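You operate a simulated robot arm through the tools that you are given. There is no shell and no other tool.

You run a simulated robot arm. Do the job below in one go: nothing can be reset, and whatever is moved stays where it is left.

Task
Run the roller door shut, switch it off and bolt it.
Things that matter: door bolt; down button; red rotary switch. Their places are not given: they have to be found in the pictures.

It is judged by the outcome, as a careful person would: the job done as asked, and still so three seconds after it is handed in. It fails if anything else is knocked over, pushed out of place, dropped, spilled or broken.

Robot
A 7-joint arm with a fingered hand, fixed in place. Base frame: the origin is on the floor under the middle of its stand, x ahead of it, y to its left, z up. Lengths are in cm, angles in rad, forces in N, time in s.
It reaches about 116.4 cm from its shoulder. Its first joint turns from -2.897 to 2.897 rad. Payload 4.7 kg.
The tool frame sits at the grasp point between the pads (the TCP): z along the fingers, y along the line on which they close. The tips reach 3.6 cm beyond it. The gripper opens to 12 cm; its body begins 4.2 cm behind the TCP. The gripper is a hand of 5 fingers: y runs from the thumb to the fingers, the wrist lies at [-1.8, -12.2, -21] in the tool frame, and closing takes about 1.5 s.
Orientation is that of the tool frame in the base frame, as a unit quaternion [w, x, y, z]. With the fingers straight down and the wrist toward the robot, the tool's x, y and z point along [0, 1, 0], [1, 0, 0] and [0, 0, -1] of the base frame.

Tools
- The arm moves only by the tool servo_tool. Its argument "commands" is a list of rows, each a list of 2 entries, a list of its own where there are three numbers: the shift along the tool's x, y, z in mm, then the turn, a rotation vector about the tool's x, y, z in rad. In form: [[[dx, dy, dz], [wx, wy, wz]], ...]. A call has 1 to 20 rows; each row shifts and turns the commanded pose from where the row before left it, along the tool's axes as they then stand. "hand" is the opening in per cent of the stroke, from 0 (shut) to 100 (fully open), set as the call begins (left out, the last holds). A row lasts 0.2 s, in which the tool goes at most 5 cm and 0.15 rad; a call with a longer step from one row to the next is refused whole, and so is a gripper value outside its range. Where a pose cannot be reached the arm comes as near as it can. A force on the tool above 90 N (or 10 N above the force at the start of the call, whichever is more), or a blocked arm, ends the call early, and 0.2 s more pass. Each finger travels about 4.5 cm/s and halts on what it meets, pressing with about 26 N; the grip force reading is that of the motor and also rises with nothing between the fingers. The clock runs only during rows and for 0.2 s after the last one: add rows that do not move to give the fingers time. The reply holds the time, the measured pose of the TCP, the force on the tool along the base axes, the opening and the grip force, in the units named above and with some noise, with the torque about the TCP (base axes, N m) and any sound that the robot's microphone picked up.
- Cameras (640 x 400 px; columns grow to the right, rows downward): "scene" is fixed at [23.44, -65.77, 178.02]; the picture's right is [0.50, -0.87, 0.00], its down [-0.81, -0.46, -0.37] and it looks along [0.32, 0.18, -0.93] (base axes); focal length 322 px, centre (320, 200). "wrist" rides on the gripper at [7.3, -9.1, -14.3] in the tool frame; the picture's right is [-0.80, 0.28, -0.53], its down [-0.53, -0.73, 0.42] and it looks along [-0.27, 0.62, 0.74] (tool axes); focal length 234 px, centre (320, 200).
- grab_frame(camera): a new picture of that camera. The clock stands still meanwhile.
- curl_fingers(index, middle, ring, little, thumb_bend, thumb_turn): sets how far each is bent, from 0 (flat) to 100 (curled in); at 30 the hand is open as for a grip, at 70 the pads meet at the TCP. One left out holds its place. A second passes; each finger stops where it meets its share of the squeeze, and holds until it gets a number again. A gripper value or a shape takes the hand back. It gives what a move gives, with no picture; readings hold the bend of each and the force on index, middle, ring, little, thumb and palm. thumb_turn goes from beside the hand (0) to across from the fingers (100), as for a grip.
- grasp_type(shape): the hand has 5 fingers and takes this shape, open, in about a second: jaw (thumb against the fingers, like two jaws); tri (thumb and two fingers); tip (a fingertip pinch); poke (one finger out to press); point (the index stretched); flat (the hand flat); cup (the hand cupped); fist (a fist). The gripper value then closes the fingers along that shape, each until it touches; the sizes above hold for jaw. It gives what a move gives, with no picture.
- point_at(camera, pixels): there is no depth. For up to 12 entries [column, row, z] of the newest picture of that camera ("zoom" is the newest enlarged one), the place [x, y] in the base frame at which the ray of that pixel passes the height z, good to about 0.2 cm, but the place of the scene camera against the robot may be out by one fixed shift of up to 1.8 cm in any direction. The clock stands still meanwhile.
- enlarge(camera, box): a new picture of the part [left, top, right, bottom] of that camera's present view, enlarged. The clock stands still meanwhile.
- finish_job(): hands the job in; it is judged then, once.

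Open the gripper and draw the arm clear of the work before you hand the job in, unless the task says otherwise.

The tools are called after "Emit:" as a command line: name --argument value ..., lists and objects as JSON in quotes. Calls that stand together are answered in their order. servo_tool: Moves the arm, as the interface text tells. Its arguments: {"type":"object","properties":{"commands":{"type":"array","items":{"type":"array"}},"hand":{"type":"number"}},"required":["commands"]} The other tools are called the same way: grasp_type (shape) gives the hand a shape; curl_fingers (index, middle, ring, little, thumb_bend, thumb_turn) moves the fingers one by one; grab_frame (camera) takes a picture; point_at (camera, pixels) gives the place at which the rays of pixels pass given heights; enlarge (camera, box) takes an enlarged picture of a part of a camera's view; finish_job () hands the job in.

At the start:

```text
clock: 0.0
position: [35.57, -48.89, 135.32]
tcp_rot: [0.0, 0.707, 0.707, 0.0]
force: [0.0, 0.5, 0.1]
torque: [0.0, -0.01, -0.02]
finger_gap: 11.98
finger_force: 0.0
shape: jaw
bend: [30.0, 30.0, 30.0, 30.0, 30.0, 98.0]
finger forces: [0.0, 0.0, 0.0, 0.0, 0.0, 0.0]
```

scene: 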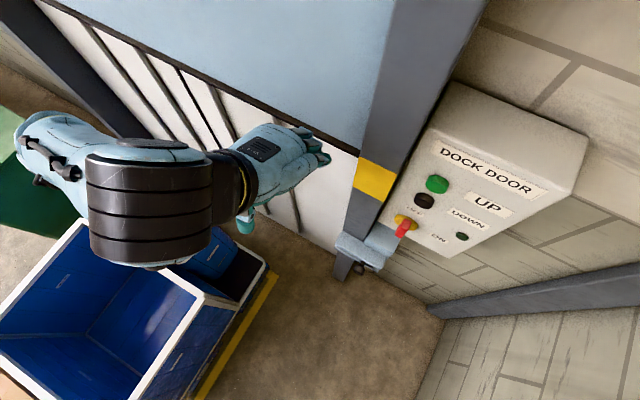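
wrist: 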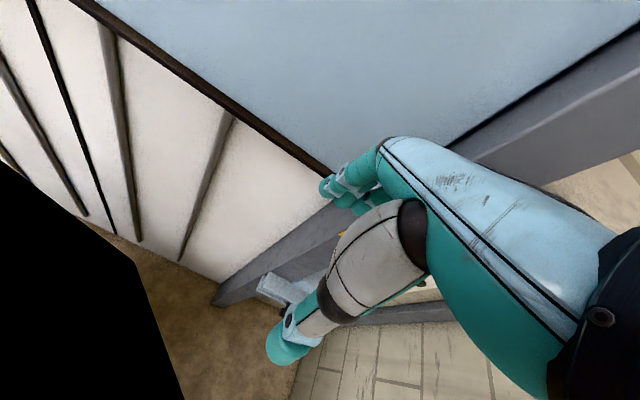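

The scene picture shows a control box around (480,180) with a green button (437,184), a black one (425,200), and a red rotary handle (405,226), and a bolt-like item near (365,248). I enlarge these parts first.

Emit:
enlarge --camera "scene" --box '[370, 130, 530, 280]'

Emit:
enlarge --camera "scene" --box '[310, 190, 430, 290]'

Emit:
enlarge --camera "scene" --box '[0, 0, 400, 250]'

```text
2.67 times, centred on (450, 205) of scene
```

zoom: 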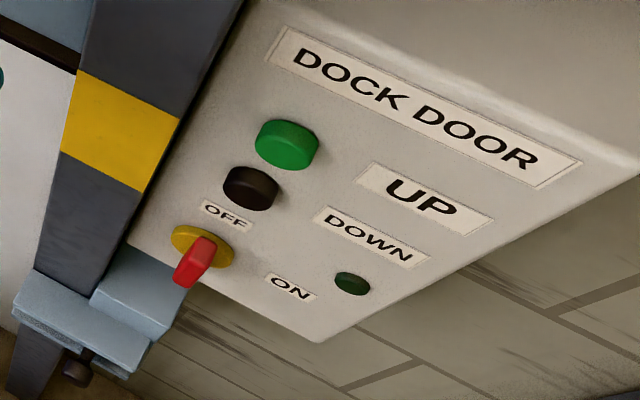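

```text
4.00 times, centred on (370, 240) of scene
```

zoom: 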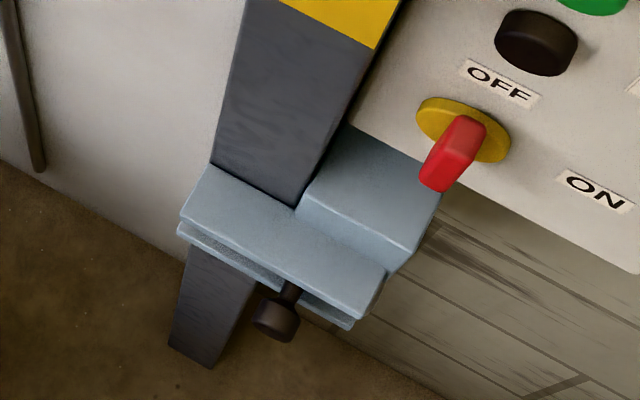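

```text
1.60 times, centred on (200, 125) of scene
```

zoom: 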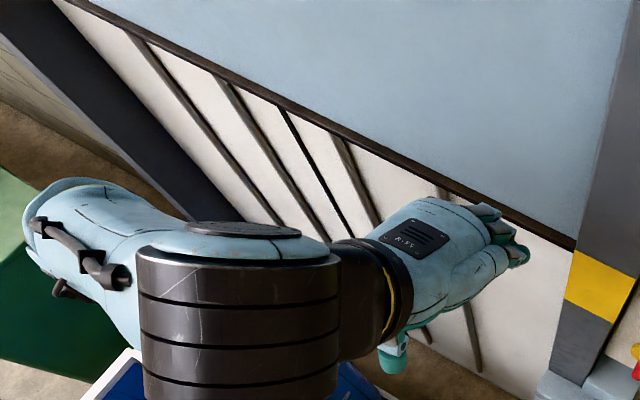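

The panel sits on a wall facing the robot (text runs along -y), with OFF above and ON to the right of the red handle. I back the hand off slightly and turn the fingers to point forward (+x) so that the wrist camera can look at the wall.

Emit:
servo_tool --commands '[[[0, -30, 0], [-0.1428, 0, 0]], [[0, -30, 0], [-0.1428, 0, 0]], [[0, 0, 0], [-0.1428, 0, 0]], [[0, 0, 0], [-0.1428, 0, 0]], [[0, 0, 0], [-0.1428, 0, 0]], [[0, 0, 0], [-0.1428, 0, 0]], [[0, 0, 0], [-0.1428, 0, 0]], [[0, 0, 0], [-0.1428, 0, 0]], [[0, 0, 0], [-0.1428, 0, 0]], [[0, 0, 0], [-0.1428, 0, 0]], [[0, 0, 0], [-0.1428, 0, 0]], [[0, 0, 0], [0, 0, 0]]]'

Emit:
grab_frame --camera "wrist"

Emit:
grab_frame --camera "scene"

```text
clock: 2.6
position: [29.72, -48.97, 135.08]
tcp_rot: [0.501, 0.5, 0.499, 0.499]
force: [0.9, -0.5, 0.3]
torque: [0.01, -0.02, 0.01]
finger_gap: 11.96
finger_force: 0.0
shape: jaw
bend: [30.0, 30.0, 30.0, 30.0, 30.0, 98.0]
finger forces: [0.1, 0.0, 0.0, 0.0, 0.0, 0.1]
```

```text
taken
```

wrist: 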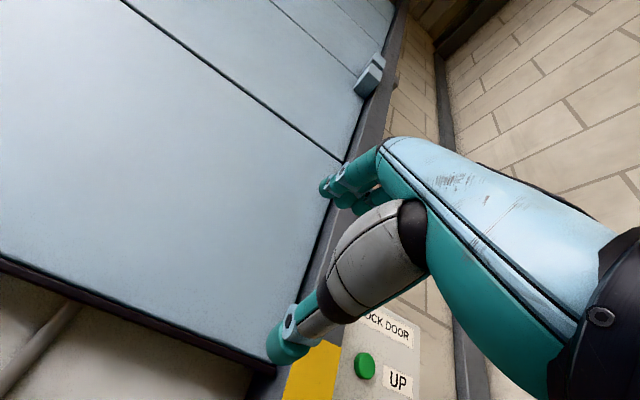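

```text
taken
```

scene: 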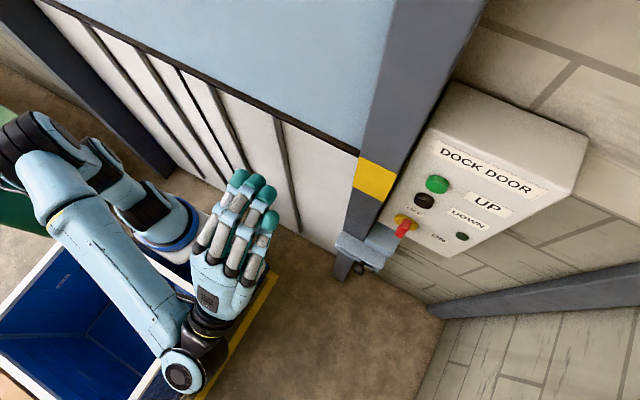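

The wrist view now shows the panel at bottom (365,365) and a block at the door's right edge (370,75). I roll the hand a quarter turn about its pointing axis so the camera sits left of and above the hand and looks right and down at the panel.

Emit:
servo_tool --commands '[[[0, 0, 0], [0, 0, 0.1428]], [[0, 0, 0], [0, 0, 0.1428]], [[0, 0, 0], [0, 0, 0.1428]], [[0, 0, 0], [0, 0, 0.1428]], [[0, 0, 0], [0, 0, 0.1428]], [[0, 0, 0], [0, 0, 0.1428]], [[0, 0, 0], [0, 0, 0.1428]], [[0, 0, 0], [0, 0, 0.1428]], [[0, 0, 0], [0, 0, 0.1428]], [[0, 0, 0], [0, 0, 0.1428]], [[0, 0, 0], [0, 0, 0.1428]], [[0, 0, 0], [0, 0, 0]]]'

Emit:
grab_frame --camera "wrist"

Emit:
grab_frame --camera "scene"

```text
clock: 5.2
position: [29.6, -48.88, 134.98]
tcp_rot: [0.001, 0.707, 0.0, 0.707]
force: [-1.0, 0.7, -0.4]
torque: [-0.07, -0.02, 0.01]
finger_gap: 12.0
finger_force: 0.1
shape: jaw
bend: [30.0, 30.0, 30.0, 30.0, 30.0, 98.0]
finger forces: [0.0, 0.0, 0.0, 0.0, 0.1, 0.0]
```

```text
taken
```

wrist: 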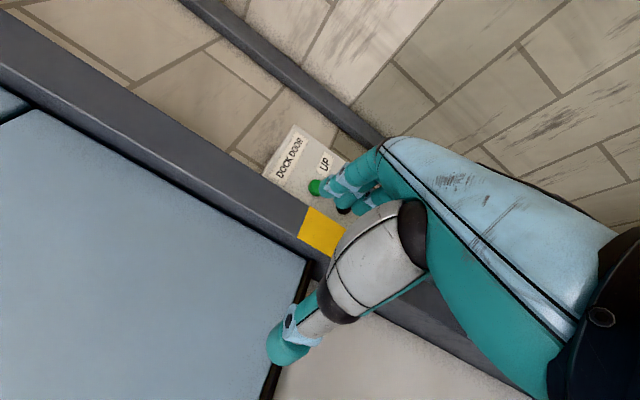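

```text
taken
```

scene: 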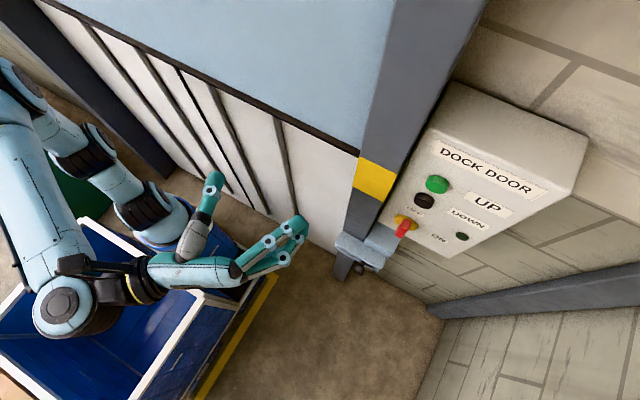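

The panel shows at (300,165) in the wrist view, partly behind the fingers. I lower the hand 14 cm so that the panel shifts left in the picture, clear of the fingers.

Emit:
servo_tool --commands '[[[-35, 0, 0], [0, 0, 0]], [[-35, 0, 0], [0, 0, 0]], [[-35, 0, 0], [0, 0, 0]], [[-35, 0, 0], [0, 0, 0]], [[0, 0, 0], [0, 0, 0]]]'

Emit:
grab_frame --camera "wrist"

Emit:
grab_frame --camera "scene"

```text
clock: 6.4
position: [29.84, -48.94, 120.9]
tcp_rot: [0.001, 0.707, 0.0, 0.707]
force: [0.3, 0.4, -0.1]
torque: [0.0, -0.01, -0.02]
finger_gap: 11.96
finger_force: 0.1
shape: jaw
bend: [30.0, 30.0, 30.0, 30.0, 30.0, 98.0]
finger forces: [0.1, 0.0, 0.1, 0.0, 0.0, 0.0]
```

```text
taken
```

wrist: 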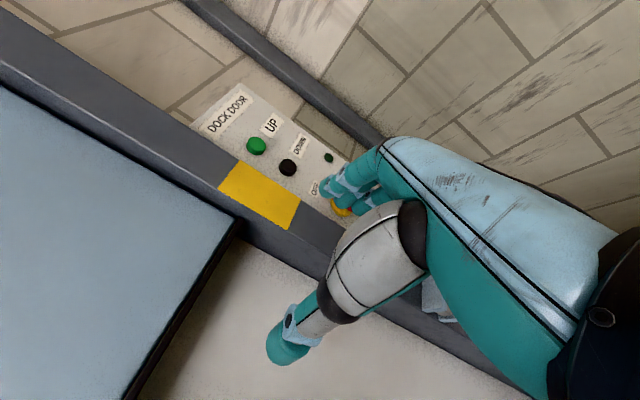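

```text
taken
```

scene: 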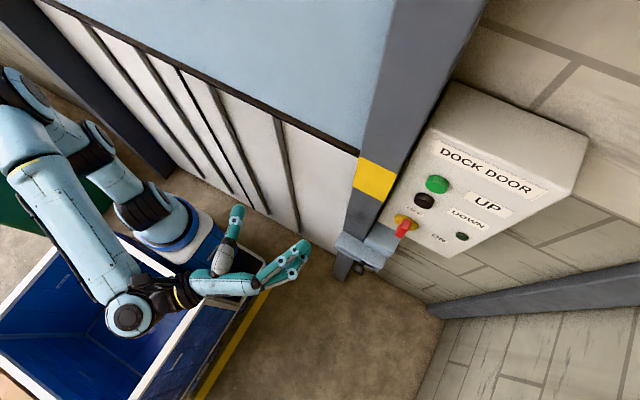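

The wrist view now shows green (257,146), black (288,167), and the yellow dial around (341,208) partly hidden by the fingers. I take the poke shape, which I need for pressing, and look again with both cameras.

Emit:
grasp_type --shape "poke"

Emit:
grab_frame --camera "wrist"

Emit:
enlarge --camera "scene" --box '[150, 170, 350, 310]'

```text
clock: 7.3
position: [29.77, -48.76, 120.92]
tcp_rot: [0.001, 0.707, 0.0, 0.707]
force: [-0.3, 0.1, 0.3]
torque: [0.0, -0.03, 0.03]
finger_gap: 0.0
finger_force: 0.0
shape: poke
bend: [70.0, 70.0, 99.0, 99.0, 100.0, 100.0]
finger forces: [0.1, 0.0, 0.0, 0.1, 0.0, 0.0]
```

```text
taken
```

wrist: 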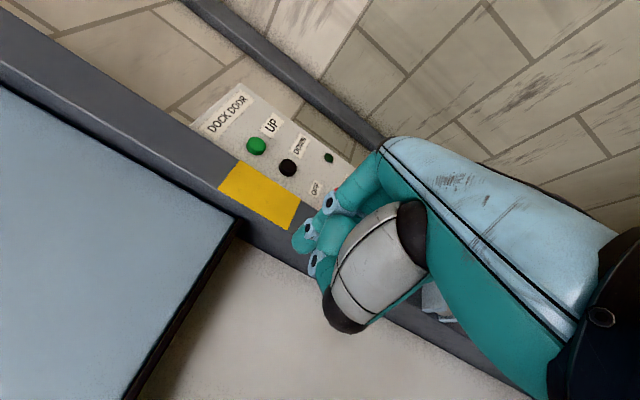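

```text
2.86 times, centred on (250, 240) of scene
```

zoom: 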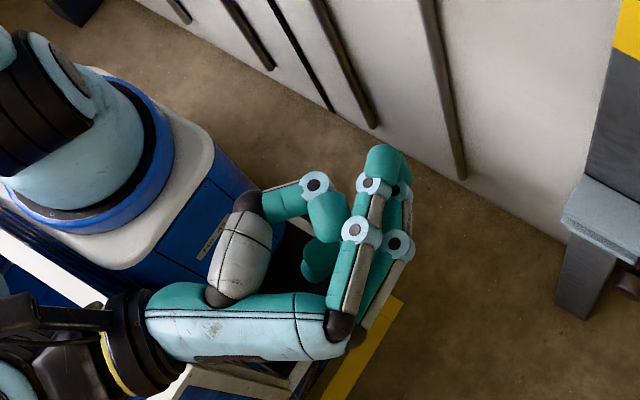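

The poke shape puts index and middle tips forward, near the TCP line. I now get rays for the panel items from both cameras to triangulate: wrist green (257,146), black (288,167), lamp (328,157), and the same in the scene view.

Emit:
point_at --camera "wrist" --pixels '[[257, 146, 110], [257, 146, 130], [288, 167, 110], [288, 167, 130], [328, 157, 110], [328, 157, 130], [237, 83, 110], [237, 83, 130], [219, 190, 110], [219, 190, 130], [290, 229, 110], [290, 229, 130]]'

Emit:
grab_frame --camera "scene"

Emit:
point_at --camera "scene" --pixels '[[437, 184, 110], [437, 184, 130], [425, 200, 110], [425, 200, 130], [462, 236, 110], [462, 236, 130], [405, 226, 110], [405, 226, 130], [360, 156, 110], [360, 156, 130], [365, 248, 90], [365, 248, 110]]'

```text
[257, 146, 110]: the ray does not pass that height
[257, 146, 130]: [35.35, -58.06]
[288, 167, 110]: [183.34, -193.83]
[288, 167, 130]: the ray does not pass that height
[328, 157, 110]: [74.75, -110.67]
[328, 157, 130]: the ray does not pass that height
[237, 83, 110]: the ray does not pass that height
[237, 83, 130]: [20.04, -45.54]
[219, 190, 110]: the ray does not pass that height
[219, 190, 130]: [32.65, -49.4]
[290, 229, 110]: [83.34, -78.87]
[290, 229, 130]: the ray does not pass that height
```

```text
taken
```

scene: 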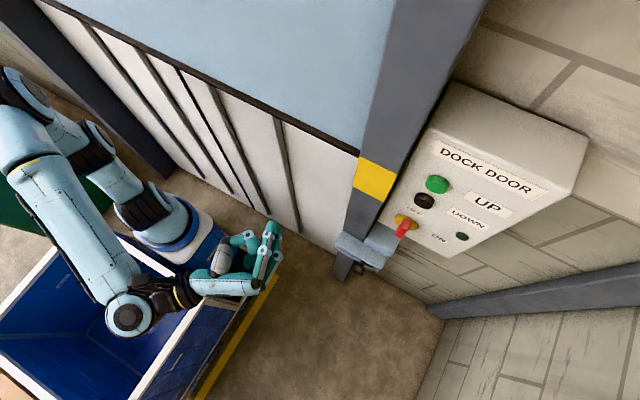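

```text
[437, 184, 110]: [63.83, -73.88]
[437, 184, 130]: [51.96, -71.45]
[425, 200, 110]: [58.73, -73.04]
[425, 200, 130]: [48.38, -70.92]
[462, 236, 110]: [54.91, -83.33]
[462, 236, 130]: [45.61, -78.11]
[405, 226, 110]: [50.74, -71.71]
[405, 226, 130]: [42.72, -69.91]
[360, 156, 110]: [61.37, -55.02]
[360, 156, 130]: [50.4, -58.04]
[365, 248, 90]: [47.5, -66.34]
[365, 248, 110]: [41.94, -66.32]
```

Rays agree roughly on the black button near (50,-71.5,124.5), with the scene camera shifted by about a centimetre. I lower the hand another 12 cm for a second wrist viewpoint that also shows the dial and the bolt.

Emit:
servo_tool --commands '[[[-30, 0, 0], [0, 0, 0]], [[-30, 0, 0], [0, 0, 0]], [[-30, 0, 0], [0, 0, 0]], [[-30, 0, 0], [0, 0, 0]], [[0, 0, 0], [0, 0, 0]]]'

Emit:
grab_frame --camera "wrist"

Emit:
grab_frame --camera "scene"

```text
clock: 8.5
position: [29.68, -49.01, 109.11]
tcp_rot: [0.002, 0.707, 0.0, 0.707]
force: [0.0, 1.1, -1.1]
torque: [-0.03, -0.01, -0.01]
finger_gap: 0.01
finger_force: 0.1
shape: poke
bend: [70.0, 70.0, 99.0, 99.0, 100.0, 100.0]
finger forces: [0.0, 0.0, 0.0, 0.0, 0.1, 0.0]
```

```text
taken
```

wrist: 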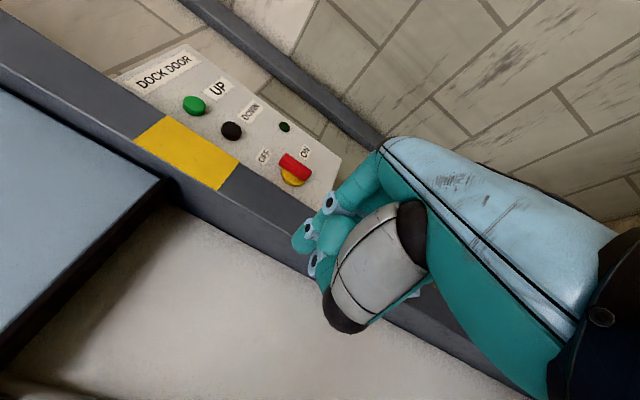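

```text
taken
```

scene: 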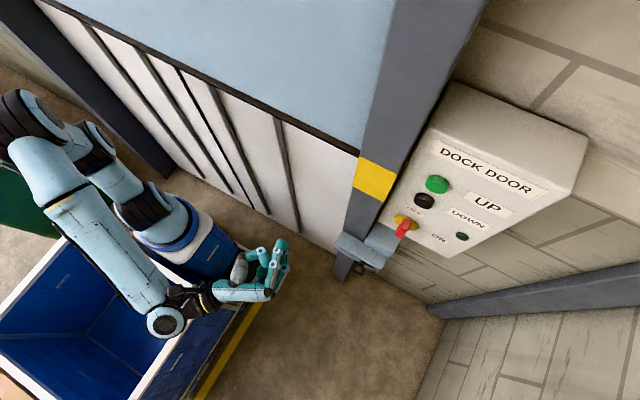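

The red handle is now clear at (293,167). I enlarge that part of the wrist view to read the handle's orientation.

Emit:
enlarge --camera "wrist" --box '[100, 40, 360, 210]'

Emit:
point_at --camera "wrist" --pixels '[[194, 106, 100], [194, 106, 125], [231, 130, 100], [231, 130, 125], [285, 127, 100], [285, 127, 125], [293, 177, 100], [293, 177, 80], [181, 45, 125], [328, 190, 100], [345, 162, 100], [220, 189, 125]]'

```text
2.35 times, centred on (230, 125) of wrist
```

zoom: 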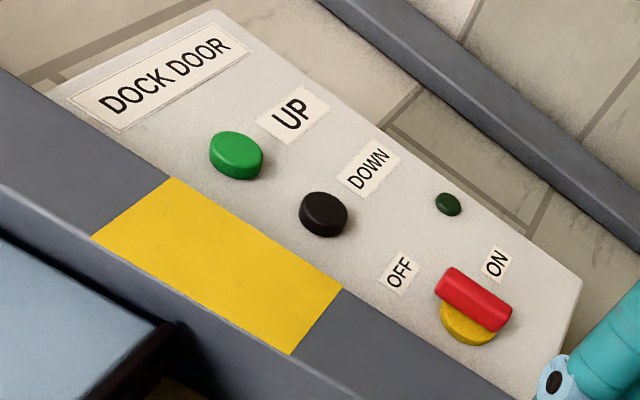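

```text
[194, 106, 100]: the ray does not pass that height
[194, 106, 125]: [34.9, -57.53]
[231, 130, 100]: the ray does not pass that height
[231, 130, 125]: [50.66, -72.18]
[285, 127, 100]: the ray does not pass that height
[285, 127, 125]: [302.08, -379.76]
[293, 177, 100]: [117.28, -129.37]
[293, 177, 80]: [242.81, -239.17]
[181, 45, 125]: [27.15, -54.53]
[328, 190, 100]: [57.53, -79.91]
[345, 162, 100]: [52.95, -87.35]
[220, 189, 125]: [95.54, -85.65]
```

The handle lies along the panel's vertical, pointing to OFF, and the lamp is dark, so the power looks off at present. I look closely at the poke fingertip in both cameras before using it.

Emit:
enlarge --camera "wrist" --box '[260, 180, 420, 280]'

Emit:
enlarge --camera "scene" --box '[210, 210, 320, 310]'

```text
4.00 times, centred on (340, 230) of wrist
```

zoom: 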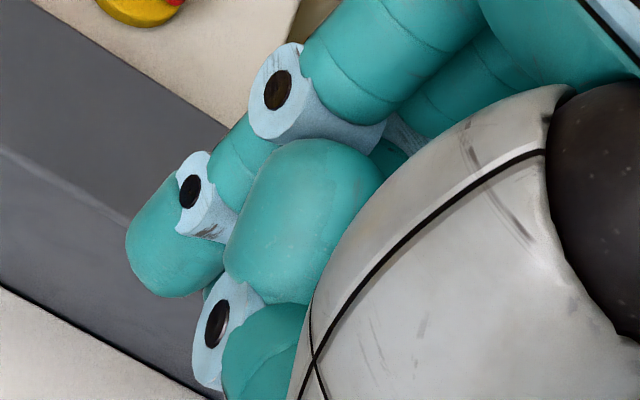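

```text
4.00 times, centred on (265, 260) of scene
```

zoom: 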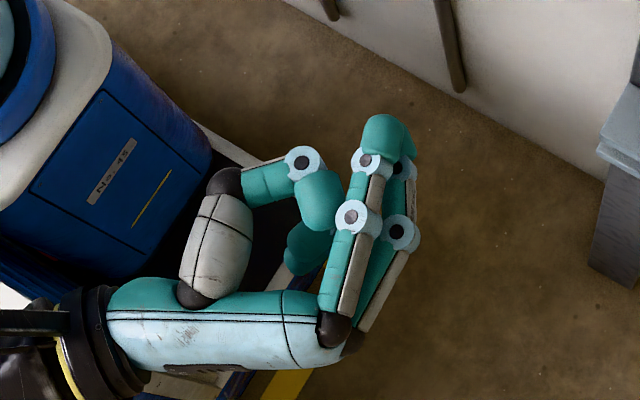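

The index tip sits at about tool (1.7, 0, 3.5), with the middle finger next to it. I curl the middle finger away so that only the index is out, then move to a standoff left of the handle.

Emit:
curl_fingers --index 70 --middle 100 --ring 100 --little 100 --thumb_bend 100 --thumb_turn 100

Emit:
servo_tool --commands '[[[6, 35, 16], [0, 0, 0]], [[6, 35, 16], [0, 0, 0]], [[6, 35, 16], [0, 0, 0]], [[6, 35, 16], [0, 0, 0]], [[6, 35, 16], [0, 0, 0]], [[0, 0, 0], [0, 0, 0]]]'

Emit:
grab_frame --camera "wrist"

Emit:
grab_frame --camera "scene"

```text
clock: 9.5
position: [29.7, -49.06, 109.18]
tcp_rot: [0.002, 0.707, 0.0, 0.707]
force: [0.7, 0.0, 0.0]
torque: [0.0, -0.01, -0.01]
finger_gap: 3.19
finger_force: 0.1
shape: fingers
bend: [28.0, 100.0, 100.0, 100.0, 100.0, 100.0]
finger forces: [0.0, 0.0, 0.0, 0.0, 0.0, 0.0]
```

```text
clock: 10.9
position: [37.75, -66.37, 112.11]
tcp_rot: [0.001, 0.707, 0.0, 0.708]
force: [0.7, -0.1, 0.8]
torque: [-0.01, -0.01, 0.0]
finger_gap: 3.18
finger_force: 0.1
shape: fingers
bend: [28.0, 100.0, 100.0, 100.0, 100.0, 100.0]
finger forces: [0.1, 0.0, 0.0, 0.0, 0.0, 0.0]
```

```text
taken
```

wrist: 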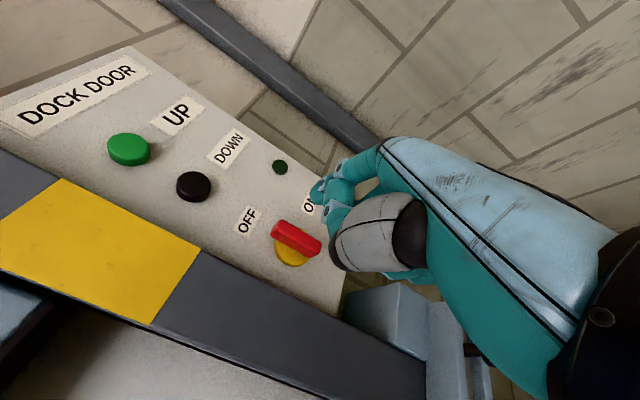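

```text
taken
```

scene: 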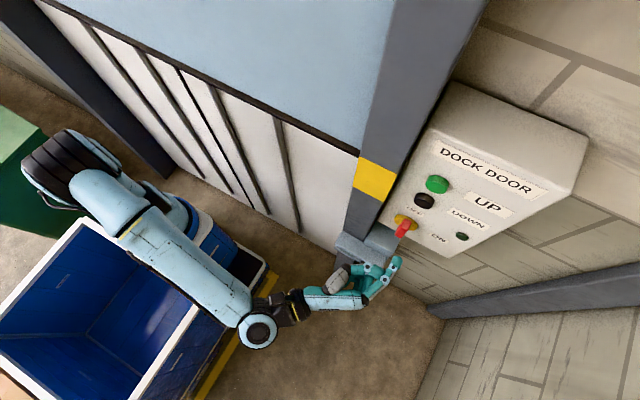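

The index reports a bend of 28 rather than 70, and the bolt bracket is visible below the panel at (390,315). I enlarge both views to see the finger, handle and bracket.

Emit:
enlarge --camera "wrist" --box '[220, 150, 540, 390]'

Emit:
enlarge --camera "scene" --box '[310, 200, 450, 310]'

```text
1.67 times, centred on (380, 270) of wrist
```

zoom: 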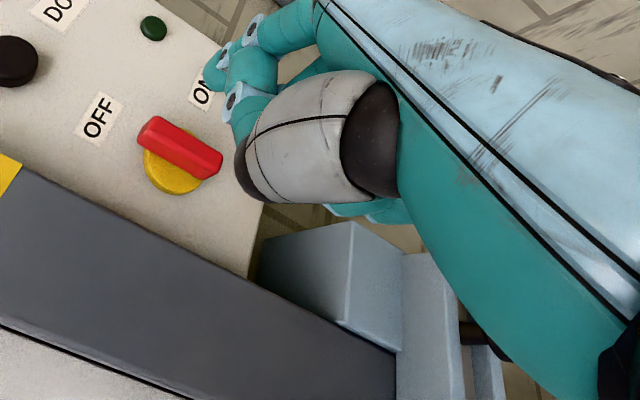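

```text
3.64 times, centred on (380, 255) of scene
```

zoom: 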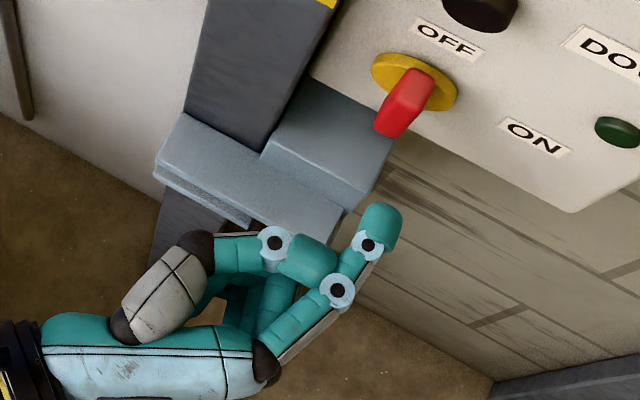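

The index tip is at about tool (1.4, 6.2, 3.6), and the handle's front works out near (48.3,-70.9,111.4). I zoom tightly on the handle to judge its depth over the yellow dial.

Emit:
enlarge --camera "wrist" --box '[240, 195, 340, 275]'

Emit:
point_at --camera "wrist" --pixels '[[129, 149, 130], [193, 187, 100], [280, 167, 100], [246, 220, 100], [296, 238, 100], [297, 257, 100], [344, 316, 100], [155, 322, 100], [200, 250, 100], [347, 284, 100], [427, 355, 95], [342, 310, 95]]'

```text
5.00 times, centred on (290, 235) of wrist
```

zoom: 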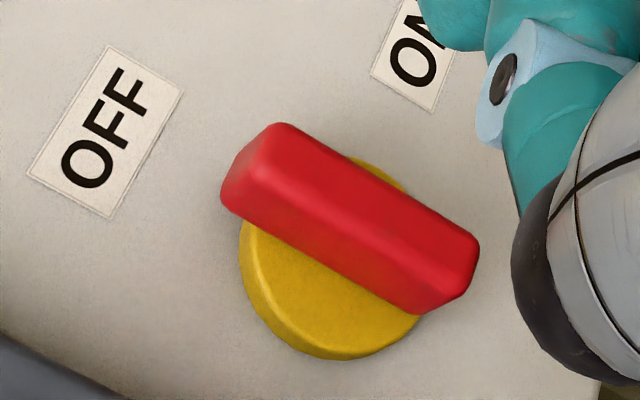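

```text
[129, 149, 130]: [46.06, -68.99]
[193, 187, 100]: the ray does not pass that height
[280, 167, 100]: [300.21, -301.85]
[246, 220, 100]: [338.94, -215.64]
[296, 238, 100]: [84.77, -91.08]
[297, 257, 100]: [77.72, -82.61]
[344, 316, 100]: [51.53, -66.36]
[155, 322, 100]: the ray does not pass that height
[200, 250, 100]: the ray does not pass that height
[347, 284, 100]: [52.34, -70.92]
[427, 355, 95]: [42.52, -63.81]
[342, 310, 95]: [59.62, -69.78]
```

Panel face is at about x=50.8, handle spans z 108.4–114.4 at y≈-70.8 and points to OFF. I move so the index tip stands in front of bare panel above the handle (about y=-69.5, z=117), ready to feel for the panel surface.

Emit:
servo_tool --commands '[[[12, -10, 15], [0, 0, 0]], [[12, -10, 15], [0, 0, 0]], [[11, -11, 15], [0, 0, 0]], [[0, 0, 15], [0, 0, 0]], [[0, 0, 0], [0, 0, 0]]]'

Emit:
grab_frame --camera "wrist"

Emit:
enlarge --camera "scene" --box '[330, 160, 490, 270]'

```text
clock: 12.1
position: [43.67, -63.35, 115.54]
tcp_rot: [0.0, 0.707, 0.0, 0.707]
force: [0.1, 0.5, -0.4]
torque: [-0.01, 0.03, -0.01]
finger_gap: 3.15
finger_force: 0.1
shape: fingers
bend: [28.0, 100.0, 100.0, 100.0, 100.0, 100.0]
finger forces: [0.1, 0.0, 0.0, 0.0, 0.0, 0.0]
```

```text
taken
```

wrist: 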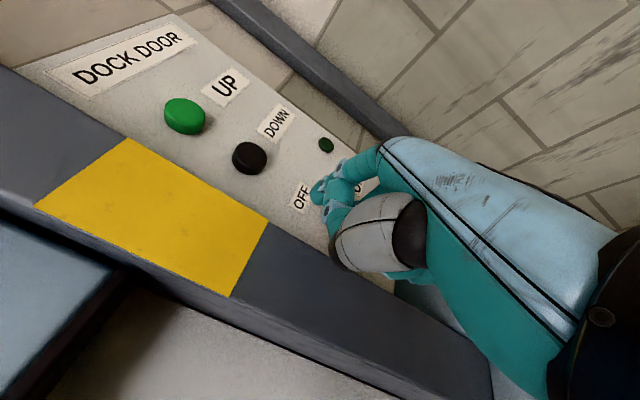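

```text
3.64 times, centred on (410, 215) of scene
```

zoom: 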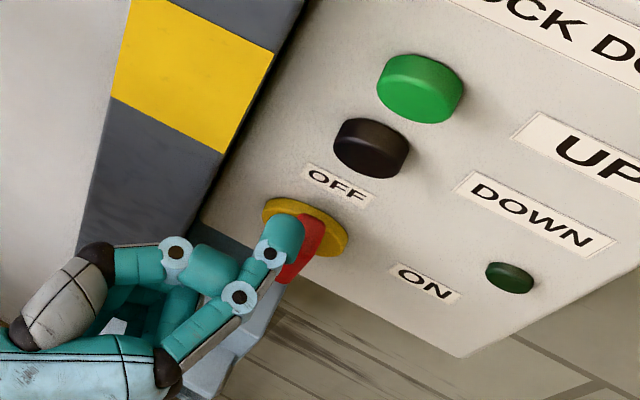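

The index tip is in front of the panel beside the OFF label with nothing in the way. I advance in small steps and read the force to find the panel surface.

Emit:
servo_tool --commands '[[[0, 0, 8], [0, 0, 0]], [[0, 0, 8], [0, 0, 0]], [[0, 0, 8], [0, 0, 0]], [[0, 0, 0], [0, 0, 0]]]'

Emit:
servo_tool --commands '[[[0, 0, 3], [0, 0, 0]], [[0, 0, 3], [0, 0, 0]], [[0, 0, 0], [0, 0, 0]]]'

Emit:
grab_frame --camera "wrist"

```text
clock: 13.1
position: [46.09, -63.31, 115.56]
tcp_rot: [0.001, 0.707, 0.0, 0.707]
force: [-0.1, 0.7, -0.8]
torque: [0.03, 0.02, -0.01]
finger_gap: 3.13
finger_force: 0.0
shape: fingers
bend: [28.0, 100.0, 100.0, 100.0, 100.0, 100.0]
finger forces: [0.0, 0.1, 0.0, 0.0, 0.0, 0.1]
```

```text
clock: 13.9
position: [46.41, -63.32, 115.49]
tcp_rot: [0.002, 0.706, -0.002, 0.708]
force: [-33.5, 6.0, -2.6]
torque: [0.03, -0.49, -1.82]
finger_gap: 3.11
finger_force: 16.5
shape: fingers
bend: [28.0, 100.0, 100.0, 100.0, 100.0, 100.0]
finger forces: [33.3, 0.0, 0.0, 0.0, 0.1, 0.0]
```

```text
taken
```

wrist: 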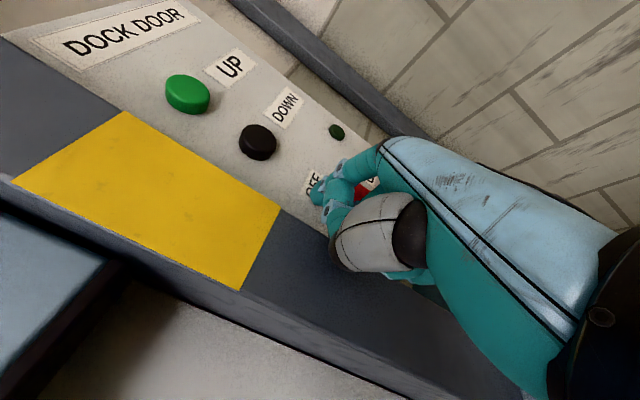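

The tip touched the panel at TCP x≈46.35 (33 N), and the torque puts the tip at tool (1.75, 6.15). I back off 7 mm from the panel, shift left, and go down beside the upper part of the handle.

Emit:
servo_tool --commands '[[[0, 0, -11], [0, 0, 0]], [[0, -13, 0], [0, 0, 0]], [[-20, 0, 0], [0, 0, 0]], [[-20, 0, 0], [0, 0, 0]], [[0, 0, 0], [0, 0, 0]]]'

Emit:
enlarge --camera "scene" --box '[330, 160, 490, 270]'

Emit:
enlarge --camera "wrist" --box '[240, 130, 400, 260]'

```text
clock: 15.1
position: [45.52, -62.07, 111.46]
tcp_rot: [0.0, 0.707, 0.0, 0.707]
force: [0.3, 0.3, -0.6]
torque: [-0.02, 0.0, 0.01]
finger_gap: 3.12
finger_force: 0.1
shape: fingers
bend: [28.0, 100.0, 100.0, 100.0, 100.0, 100.0]
finger forces: [0.1, 0.1, 0.0, 0.0, 0.0, 0.1]
```

```text
3.64 times, centred on (410, 215) of scene
```

zoom: 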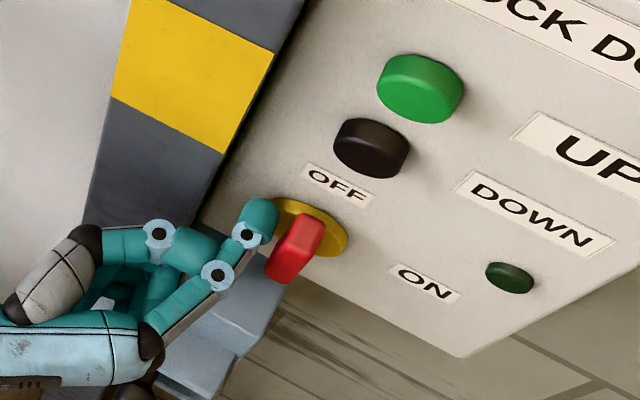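

```text
3.08 times, centred on (320, 195) of wrist
```

zoom: 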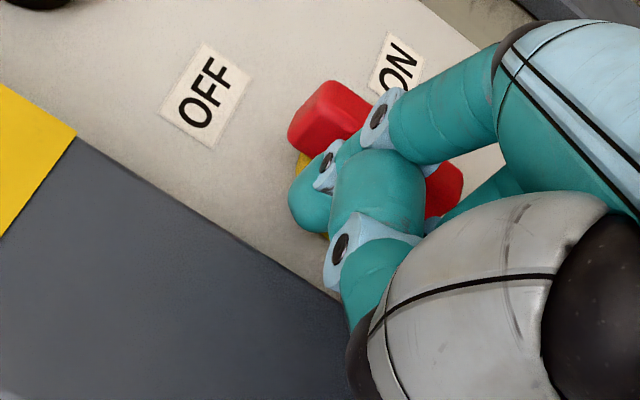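

The fingertip (scene zoom 255,215) stands just left of the handle's upper part. I push right along an arc that follows the handle's end, first the opening part only, and check.

Emit:
servo_tool --commands '[[[0, 6, 0], [0, 0, 0]], [[2.6, 4.4, 0], [0, 0, 0]], [[2.6, 4.3, 0], [0, 0, 0]], [[1, 5, 0], [0, 0, 0]], [[0.9, 5, 0], [0, 0, 0]], [[0, 0, 0], [0, 0, 0]]]'

Emit:
enlarge --camera "scene" --box '[330, 160, 490, 270]'

```text
clock: 16.5
position: [45.44, -64.35, 112.28]
tcp_rot: [0.0, 0.707, 0.0, 0.707]
force: [1.0, 0.6, 9.1]
torque: [-0.53, -0.34, -0.02]
finger_gap: 3.01
finger_force: 4.3
shape: fingers
bend: [29.0, 100.0, 100.0, 100.0, 100.0, 100.0]
finger forces: [8.3, 0.0, 0.0, 0.0, 0.0, 0.0]
```

```text
3.64 times, centred on (410, 215) of scene
```

zoom: 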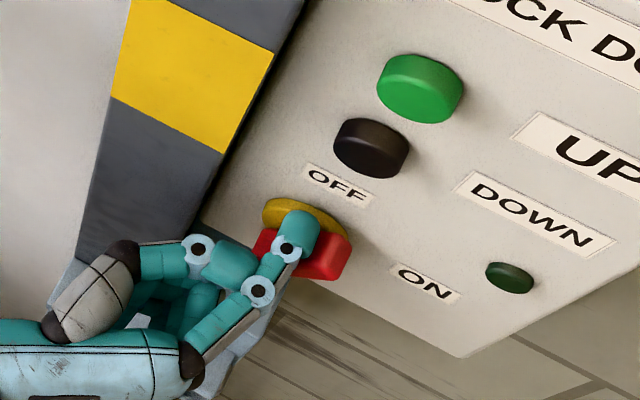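

The handle has swung nearly horizontal, and the tip presses on it from above (9 N). I look with the wrist camera to see the exact angle and the lamp.

Emit:
grab_frame --camera "wrist"

Emit:
enlarge --camera "wrist" --box '[240, 110, 400, 240]'

```text
taken
```

wrist: 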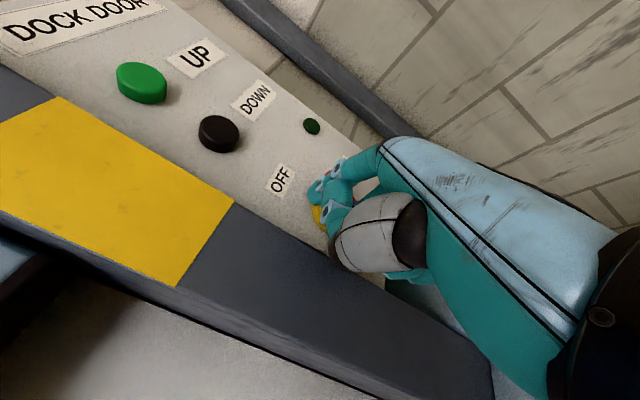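

```text
3.08 times, centred on (320, 175) of wrist
```

zoom: 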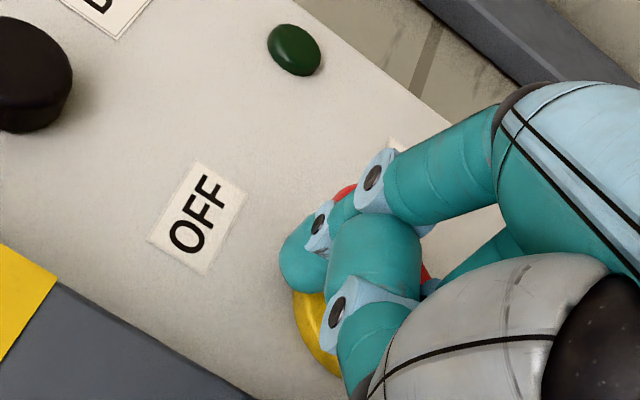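

The handle is estimated at 50–70° from vertical and the lamp is still dark, so the turn is not complete. I follow the rest of the arc to the right and down.

Emit:
servo_tool --commands '[[[-0.8, 5, 0], [0, 0, 0]], [[-0.9, 5, 0], [0, 0, 0]], [[-2.5, 4.5, 0], [0, 0, 0]], [[-2.5, 4.4, 0], [0, 0, 0]], [[-3.5, 3.6, 0], [0, 0, 0]], [[0, 0, 0], [0, 0, 0]]]'

Emit:
enlarge --camera "scene" --box '[330, 160, 490, 270]'

Emit:
enlarge --camera "wrist" --box '[240, 110, 400, 240]'

```text
clock: 17.9
position: [45.56, -66.77, 111.21]
tcp_rot: [0.001, 0.707, 0.001, 0.707]
force: [-4.3, 2.6, 5.0]
torque: [-0.34, -0.12, -0.18]
finger_gap: 2.97
finger_force: 2.3
shape: fingers
bend: [29.0, 100.0, 100.0, 100.0, 99.0, 100.0]
finger forces: [3.9, 0.0, 0.0, 0.0, 0.0, 0.1]
heard: click
```

```text
3.64 times, centred on (410, 215) of scene
```

zoom: 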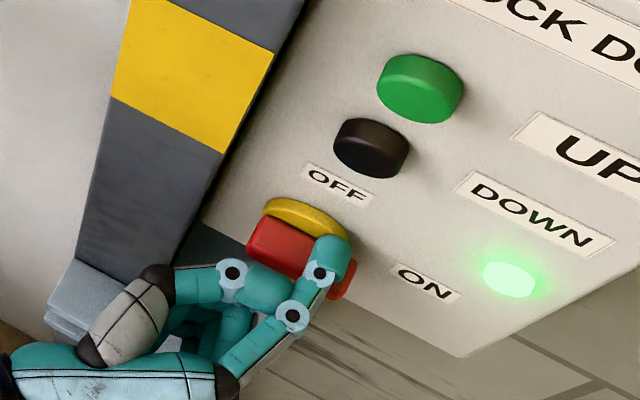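

```text
3.08 times, centred on (320, 175) of wrist
```

zoom: 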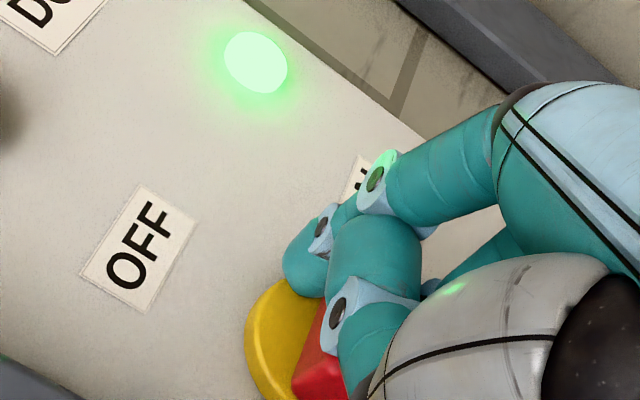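

A click was heard and the lamp (scene zoom 510,280) is lit green: power is on. I draw the finger back and raise it in front of the black DOWN button.

Emit:
servo_tool --commands '[[[3, 0, 0], [0, 0, 0]], [[0, 0, -20], [0, 0, 0]], [[0, 0, -25], [0, 0, 0]], [[28, -6, 0], [0, 0, 0]], [[28, -6, 0], [0, 0, 0]], [[28, -6, 0], [0, 0, 0]], [[28, -5, 0], [0, 0, 0]], [[0, 0, 0], [0, 0, 0]]]'

Emit:
grab_frame --camera "wrist"

Emit:
enlarge --camera "scene" --box '[330, 140, 490, 250]'

```text
clock: 19.7
position: [41.2, -64.52, 122.67]
tcp_rot: [0.001, 0.707, 0.0, 0.707]
force: [-0.9, 0.3, -0.1]
torque: [-0.02, -0.02, 0.03]
finger_gap: 2.99
finger_force: 0.1
shape: fingers
bend: [29.0, 100.0, 100.0, 100.0, 99.0, 100.0]
finger forces: [0.0, 0.0, 0.0, 0.1, 0.0, 0.0]
```

```text
taken
```

wrist: 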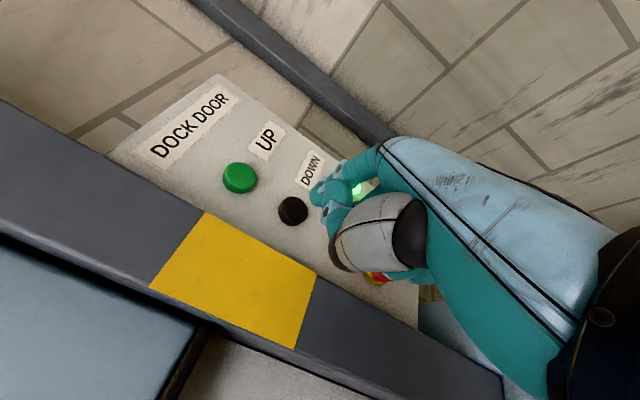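

```text
3.64 times, centred on (410, 195) of scene
```

zoom: 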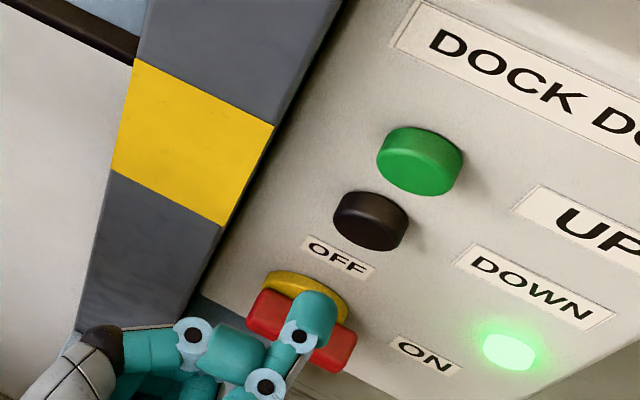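

The tip is lined up with the black button (computed within half a centimetre in y and z). I advance toward it in steps and watch the force.

Emit:
servo_tool --commands '[[[0, 0, 10], [0, 0, 0]], [[0, 0, 10], [0, 0, 0]], [[0, 0, 5], [0, 0, 0]], [[0, 0, 0], [0, 0, 0]]]'

Emit:
servo_tool --commands '[[[0, 0, 3], [0, 0, 0]], [[0, 0, 3], [0, 0, 0]], [[0, 0, 0], [0, 0, 0]]]'

Emit:
grab_frame --camera "scene"

```text
clock: 20.7
position: [43.65, -64.46, 122.67]
tcp_rot: [0.001, 0.707, 0.001, 0.707]
force: [0.2, 0.5, 0.4]
torque: [0.0, -0.01, 0.04]
finger_gap: 3.0
finger_force: 0.0
shape: fingers
bend: [29.0, 100.0, 100.0, 100.0, 99.0, 100.0]
finger forces: [0.0, 0.1, 0.0, 0.0, 0.0, 0.0]
```

```text
clock: 21.5
position: [44.13, -64.48, 122.66]
tcp_rot: [0.001, 0.707, -0.001, 0.707]
force: [-0.8, 0.7, -0.6]
torque: [0.0, 0.02, -0.02]
finger_gap: 2.98
finger_force: 0.0
shape: fingers
bend: [29.0, 100.0, 100.0, 100.0, 99.0, 100.0]
finger forces: [0.1, 0.0, 0.0, 0.0, 0.0, 0.0]
```

```text
taken
```

scene: 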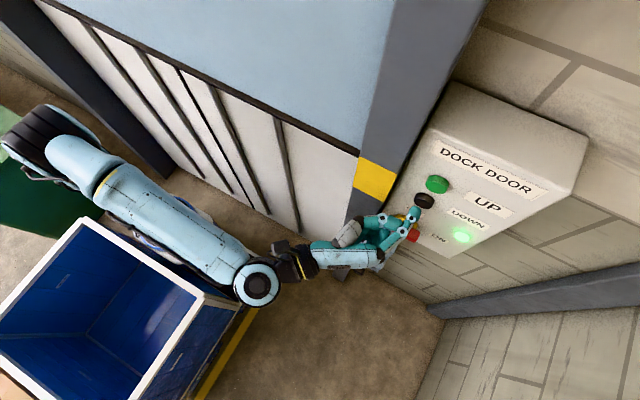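

No contact yet at TCP x=44.1. I go on in 3 mm steps.

Emit:
servo_tool --commands '[[[0, 0, 3], [0, 0, 0]], [[0, 0, 3], [0, 0, 0]], [[0, 0, 0], [0, 0, 0]]]'

Emit:
enlarge --camera "scene" --box '[330, 140, 490, 250]'

```text
clock: 22.3
position: [44.81, -64.52, 122.66]
tcp_rot: [0.001, 0.707, 0.001, 0.708]
force: [-0.4, 0.2, -0.3]
torque: [0.0, 0.01, 0.02]
finger_gap: 3.02
finger_force: 0.0
shape: fingers
bend: [29.0, 100.0, 100.0, 100.0, 99.0, 100.0]
finger forces: [0.0, 0.0, 0.1, 0.0, 0.0, 0.1]
```

```text
3.64 times, centred on (410, 195) of scene
```

zoom: 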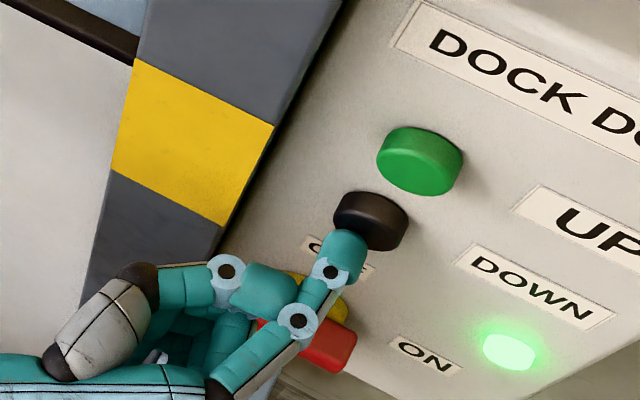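

The tip is almost at the button (scene zoom 347,240). I continue in small steps, reading the force.

Emit:
servo_tool --commands '[[[0, 0, 2.5], [0, 0, 0]], [[0, 0, 2.5], [0, 0, 0]], [[0, 0, 0], [0, 0, 0]]]'

Emit:
enlarge --camera "scene" --box '[330, 140, 490, 250]'

Emit:
enlarge --camera "wrist" --box '[200, 110, 400, 260]'

```text
clock: 23.1
position: [45.19, -64.49, 122.7]
tcp_rot: [0.001, 0.707, -0.001, 0.707]
force: [-3.1, -0.3, 0.8]
torque: [-0.01, -0.08, -0.11]
finger_gap: 3.0
finger_force: 0.6
shape: fingers
bend: [29.0, 100.0, 100.0, 100.0, 99.0, 100.0]
finger forces: [2.5, 0.0, 0.0, 0.1, 0.0, 0.0]
heard: click
```

```text
3.64 times, centred on (410, 195) of scene
```

zoom: 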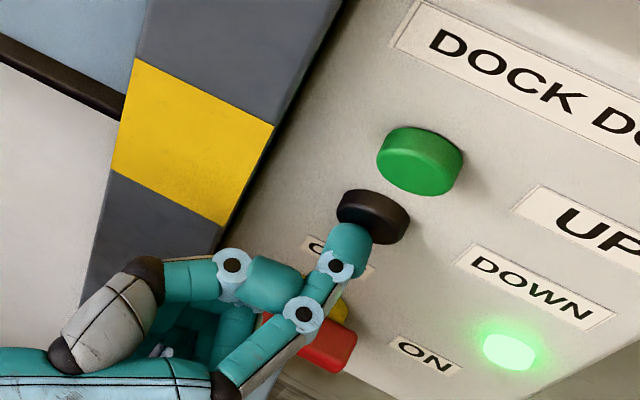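

```text
2.67 times, centred on (300, 185) of wrist
```

zoom: 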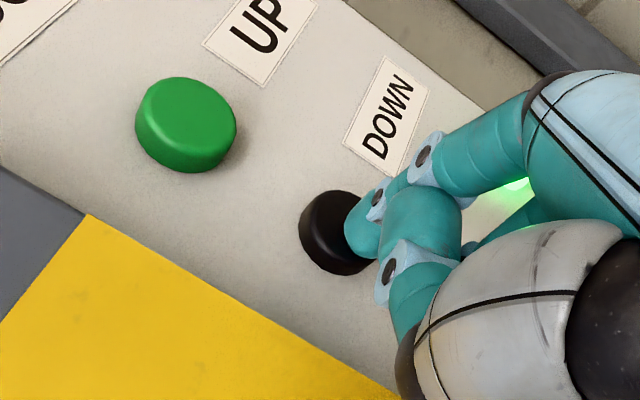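

A click, 3 N on the index, and the door edge (scene zoom 60,70) has started downward, so the button is pressed. I press 2 mm further and hold it while the door runs.

Emit:
servo_tool --commands '[[[0, 0, 2], [0, 0, 0]], [[0, 0, 0], [0, 0, 0]], [[0, 0, 0], [0, 0, 0]], [[0, 0, 0], [0, 0, 0]], [[0, 0, 0], [0, 0, 0]], [[0, 0, 0], [0, 0, 0]], [[0, 0, 0], [0, 0, 0]], [[0, 0, 0], [0, 0, 0]], [[0, 0, 0], [0, 0, 0]], [[0, 0, 0], [0, 0, 0]]]'

Emit:
grab_frame --camera "scene"

```text
clock: 25.3
position: [45.46, -64.56, 122.68]
tcp_rot: [0.001, 0.707, 0.0, 0.707]
force: [-2.9, 0.8, -1.2]
torque: [0.0, -0.03, -0.16]
finger_gap: 2.96
finger_force: 1.4
shape: fingers
bend: [29.0, 100.0, 100.0, 100.0, 99.0, 100.0]
finger forces: [3.5, 0.0, 0.0, 0.0, 0.0, 0.0]
```

```text
taken
```

scene: 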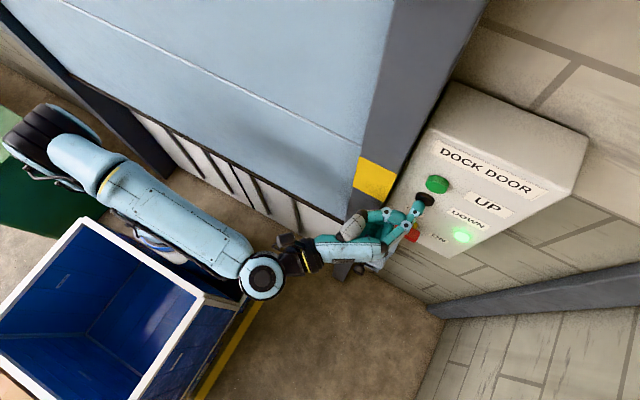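

The door edge has dropped to about (200,140)–(345,210) in the scene view and keeps moving. I keep holding the button.

Emit:
servo_tool --commands '[[[0, 0, 0], [0, 0, 0]], [[0, 0, 0], [0, 0, 0]], [[0, 0, 0], [0, 0, 0]], [[0, 0, 0], [0, 0, 0]], [[0, 0, 0], [0, 0, 0]], [[0, 0, 0], [0, 0, 0]], [[0, 0, 0], [0, 0, 0]], [[0, 0, 0], [0, 0, 0]], [[0, 0, 0], [0, 0, 0]], [[0, 0, 0], [0, 0, 0]], [[0, 0, 0], [0, 0, 0]], [[0, 0, 0], [0, 0, 0]]]'

Emit:
grab_frame --camera "scene"

```text
clock: 27.9
position: [45.4, -64.51, 122.57]
tcp_rot: [0.001, 0.707, -0.001, 0.707]
force: [-4.0, 0.5, 0.0]
torque: [-0.01, -0.05, -0.19]
finger_gap: 2.97
finger_force: 1.7
shape: fingers
bend: [29.0, 100.0, 100.0, 100.0, 99.0, 100.0]
finger forces: [3.5, 0.0, 0.0, 0.0, 0.0, 0.0]
```

```text
taken
```

scene: 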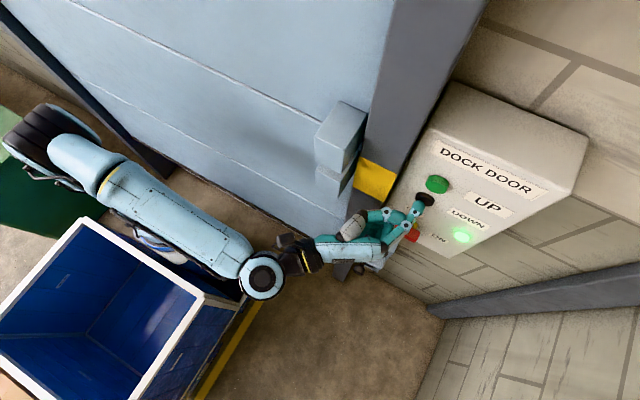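

The door is nearly down and its side block (340,150) is coming down left of the column, clear of my hand, which is further from the wall there. I hold on and check again.

Emit:
servo_tool --commands '[[[0, 0, 0], [0, 0, 0]], [[0, 0, 0], [0, 0, 0]], [[0, 0, 0], [0, 0, 0]], [[0, 0, 0], [0, 0, 0]], [[0, 0, 0], [0, 0, 0]]]'

Emit:
grab_frame --camera "scene"

```text
clock: 29.1
position: [45.32, -64.52, 122.6]
tcp_rot: [0.002, 0.707, 0.0, 0.707]
force: [-2.8, 0.2, 0.1]
torque: [0.03, -0.04, -0.18]
finger_gap: 3.0
finger_force: 2.1
shape: fingers
bend: [29.0, 100.0, 100.0, 100.0, 99.0, 100.0]
finger forces: [3.6, 0.0, 0.0, 0.0, 0.1, 0.0]
```

```text
taken
```

scene: 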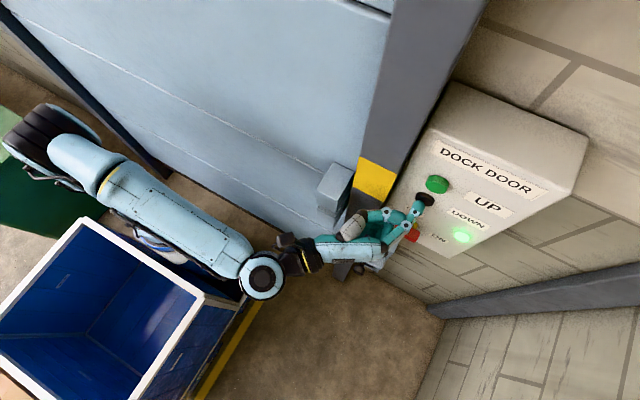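

The block on the door has sunk to (335,190) and the edge seems close to the floor. I keep the button held and check for a stop.

Emit:
servo_tool --commands '[[[0, 0, 0], [0, 0, 0]], [[0, 0, 0], [0, 0, 0]], [[0, 0, 0], [0, 0, 0]], [[0, 0, 0], [0, 0, 0]], [[0, 0, 0], [0, 0, 0]]]'

Emit:
grab_frame --camera "scene"

```text
clock: 30.3
position: [45.48, -64.55, 122.67]
tcp_rot: [0.002, 0.708, 0.0, 0.707]
force: [-2.4, 0.9, -0.5]
torque: [-0.01, -0.08, -0.18]
finger_gap: 3.01
finger_force: 2.0
shape: fingers
bend: [29.0, 100.0, 100.0, 100.0, 99.0, 100.0]
finger forces: [3.6, 0.1, 0.0, 0.0, 0.0, 0.0]
```

```text
taken
```

scene: 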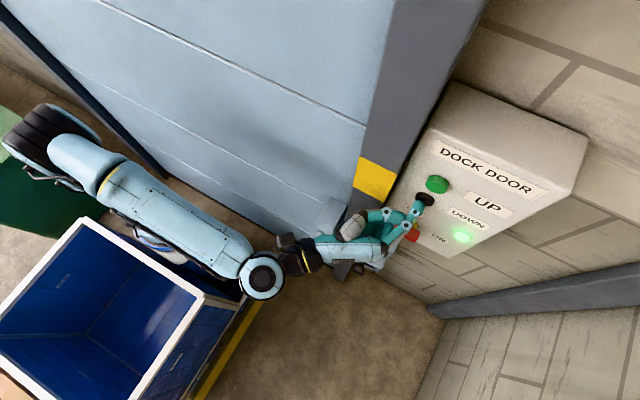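

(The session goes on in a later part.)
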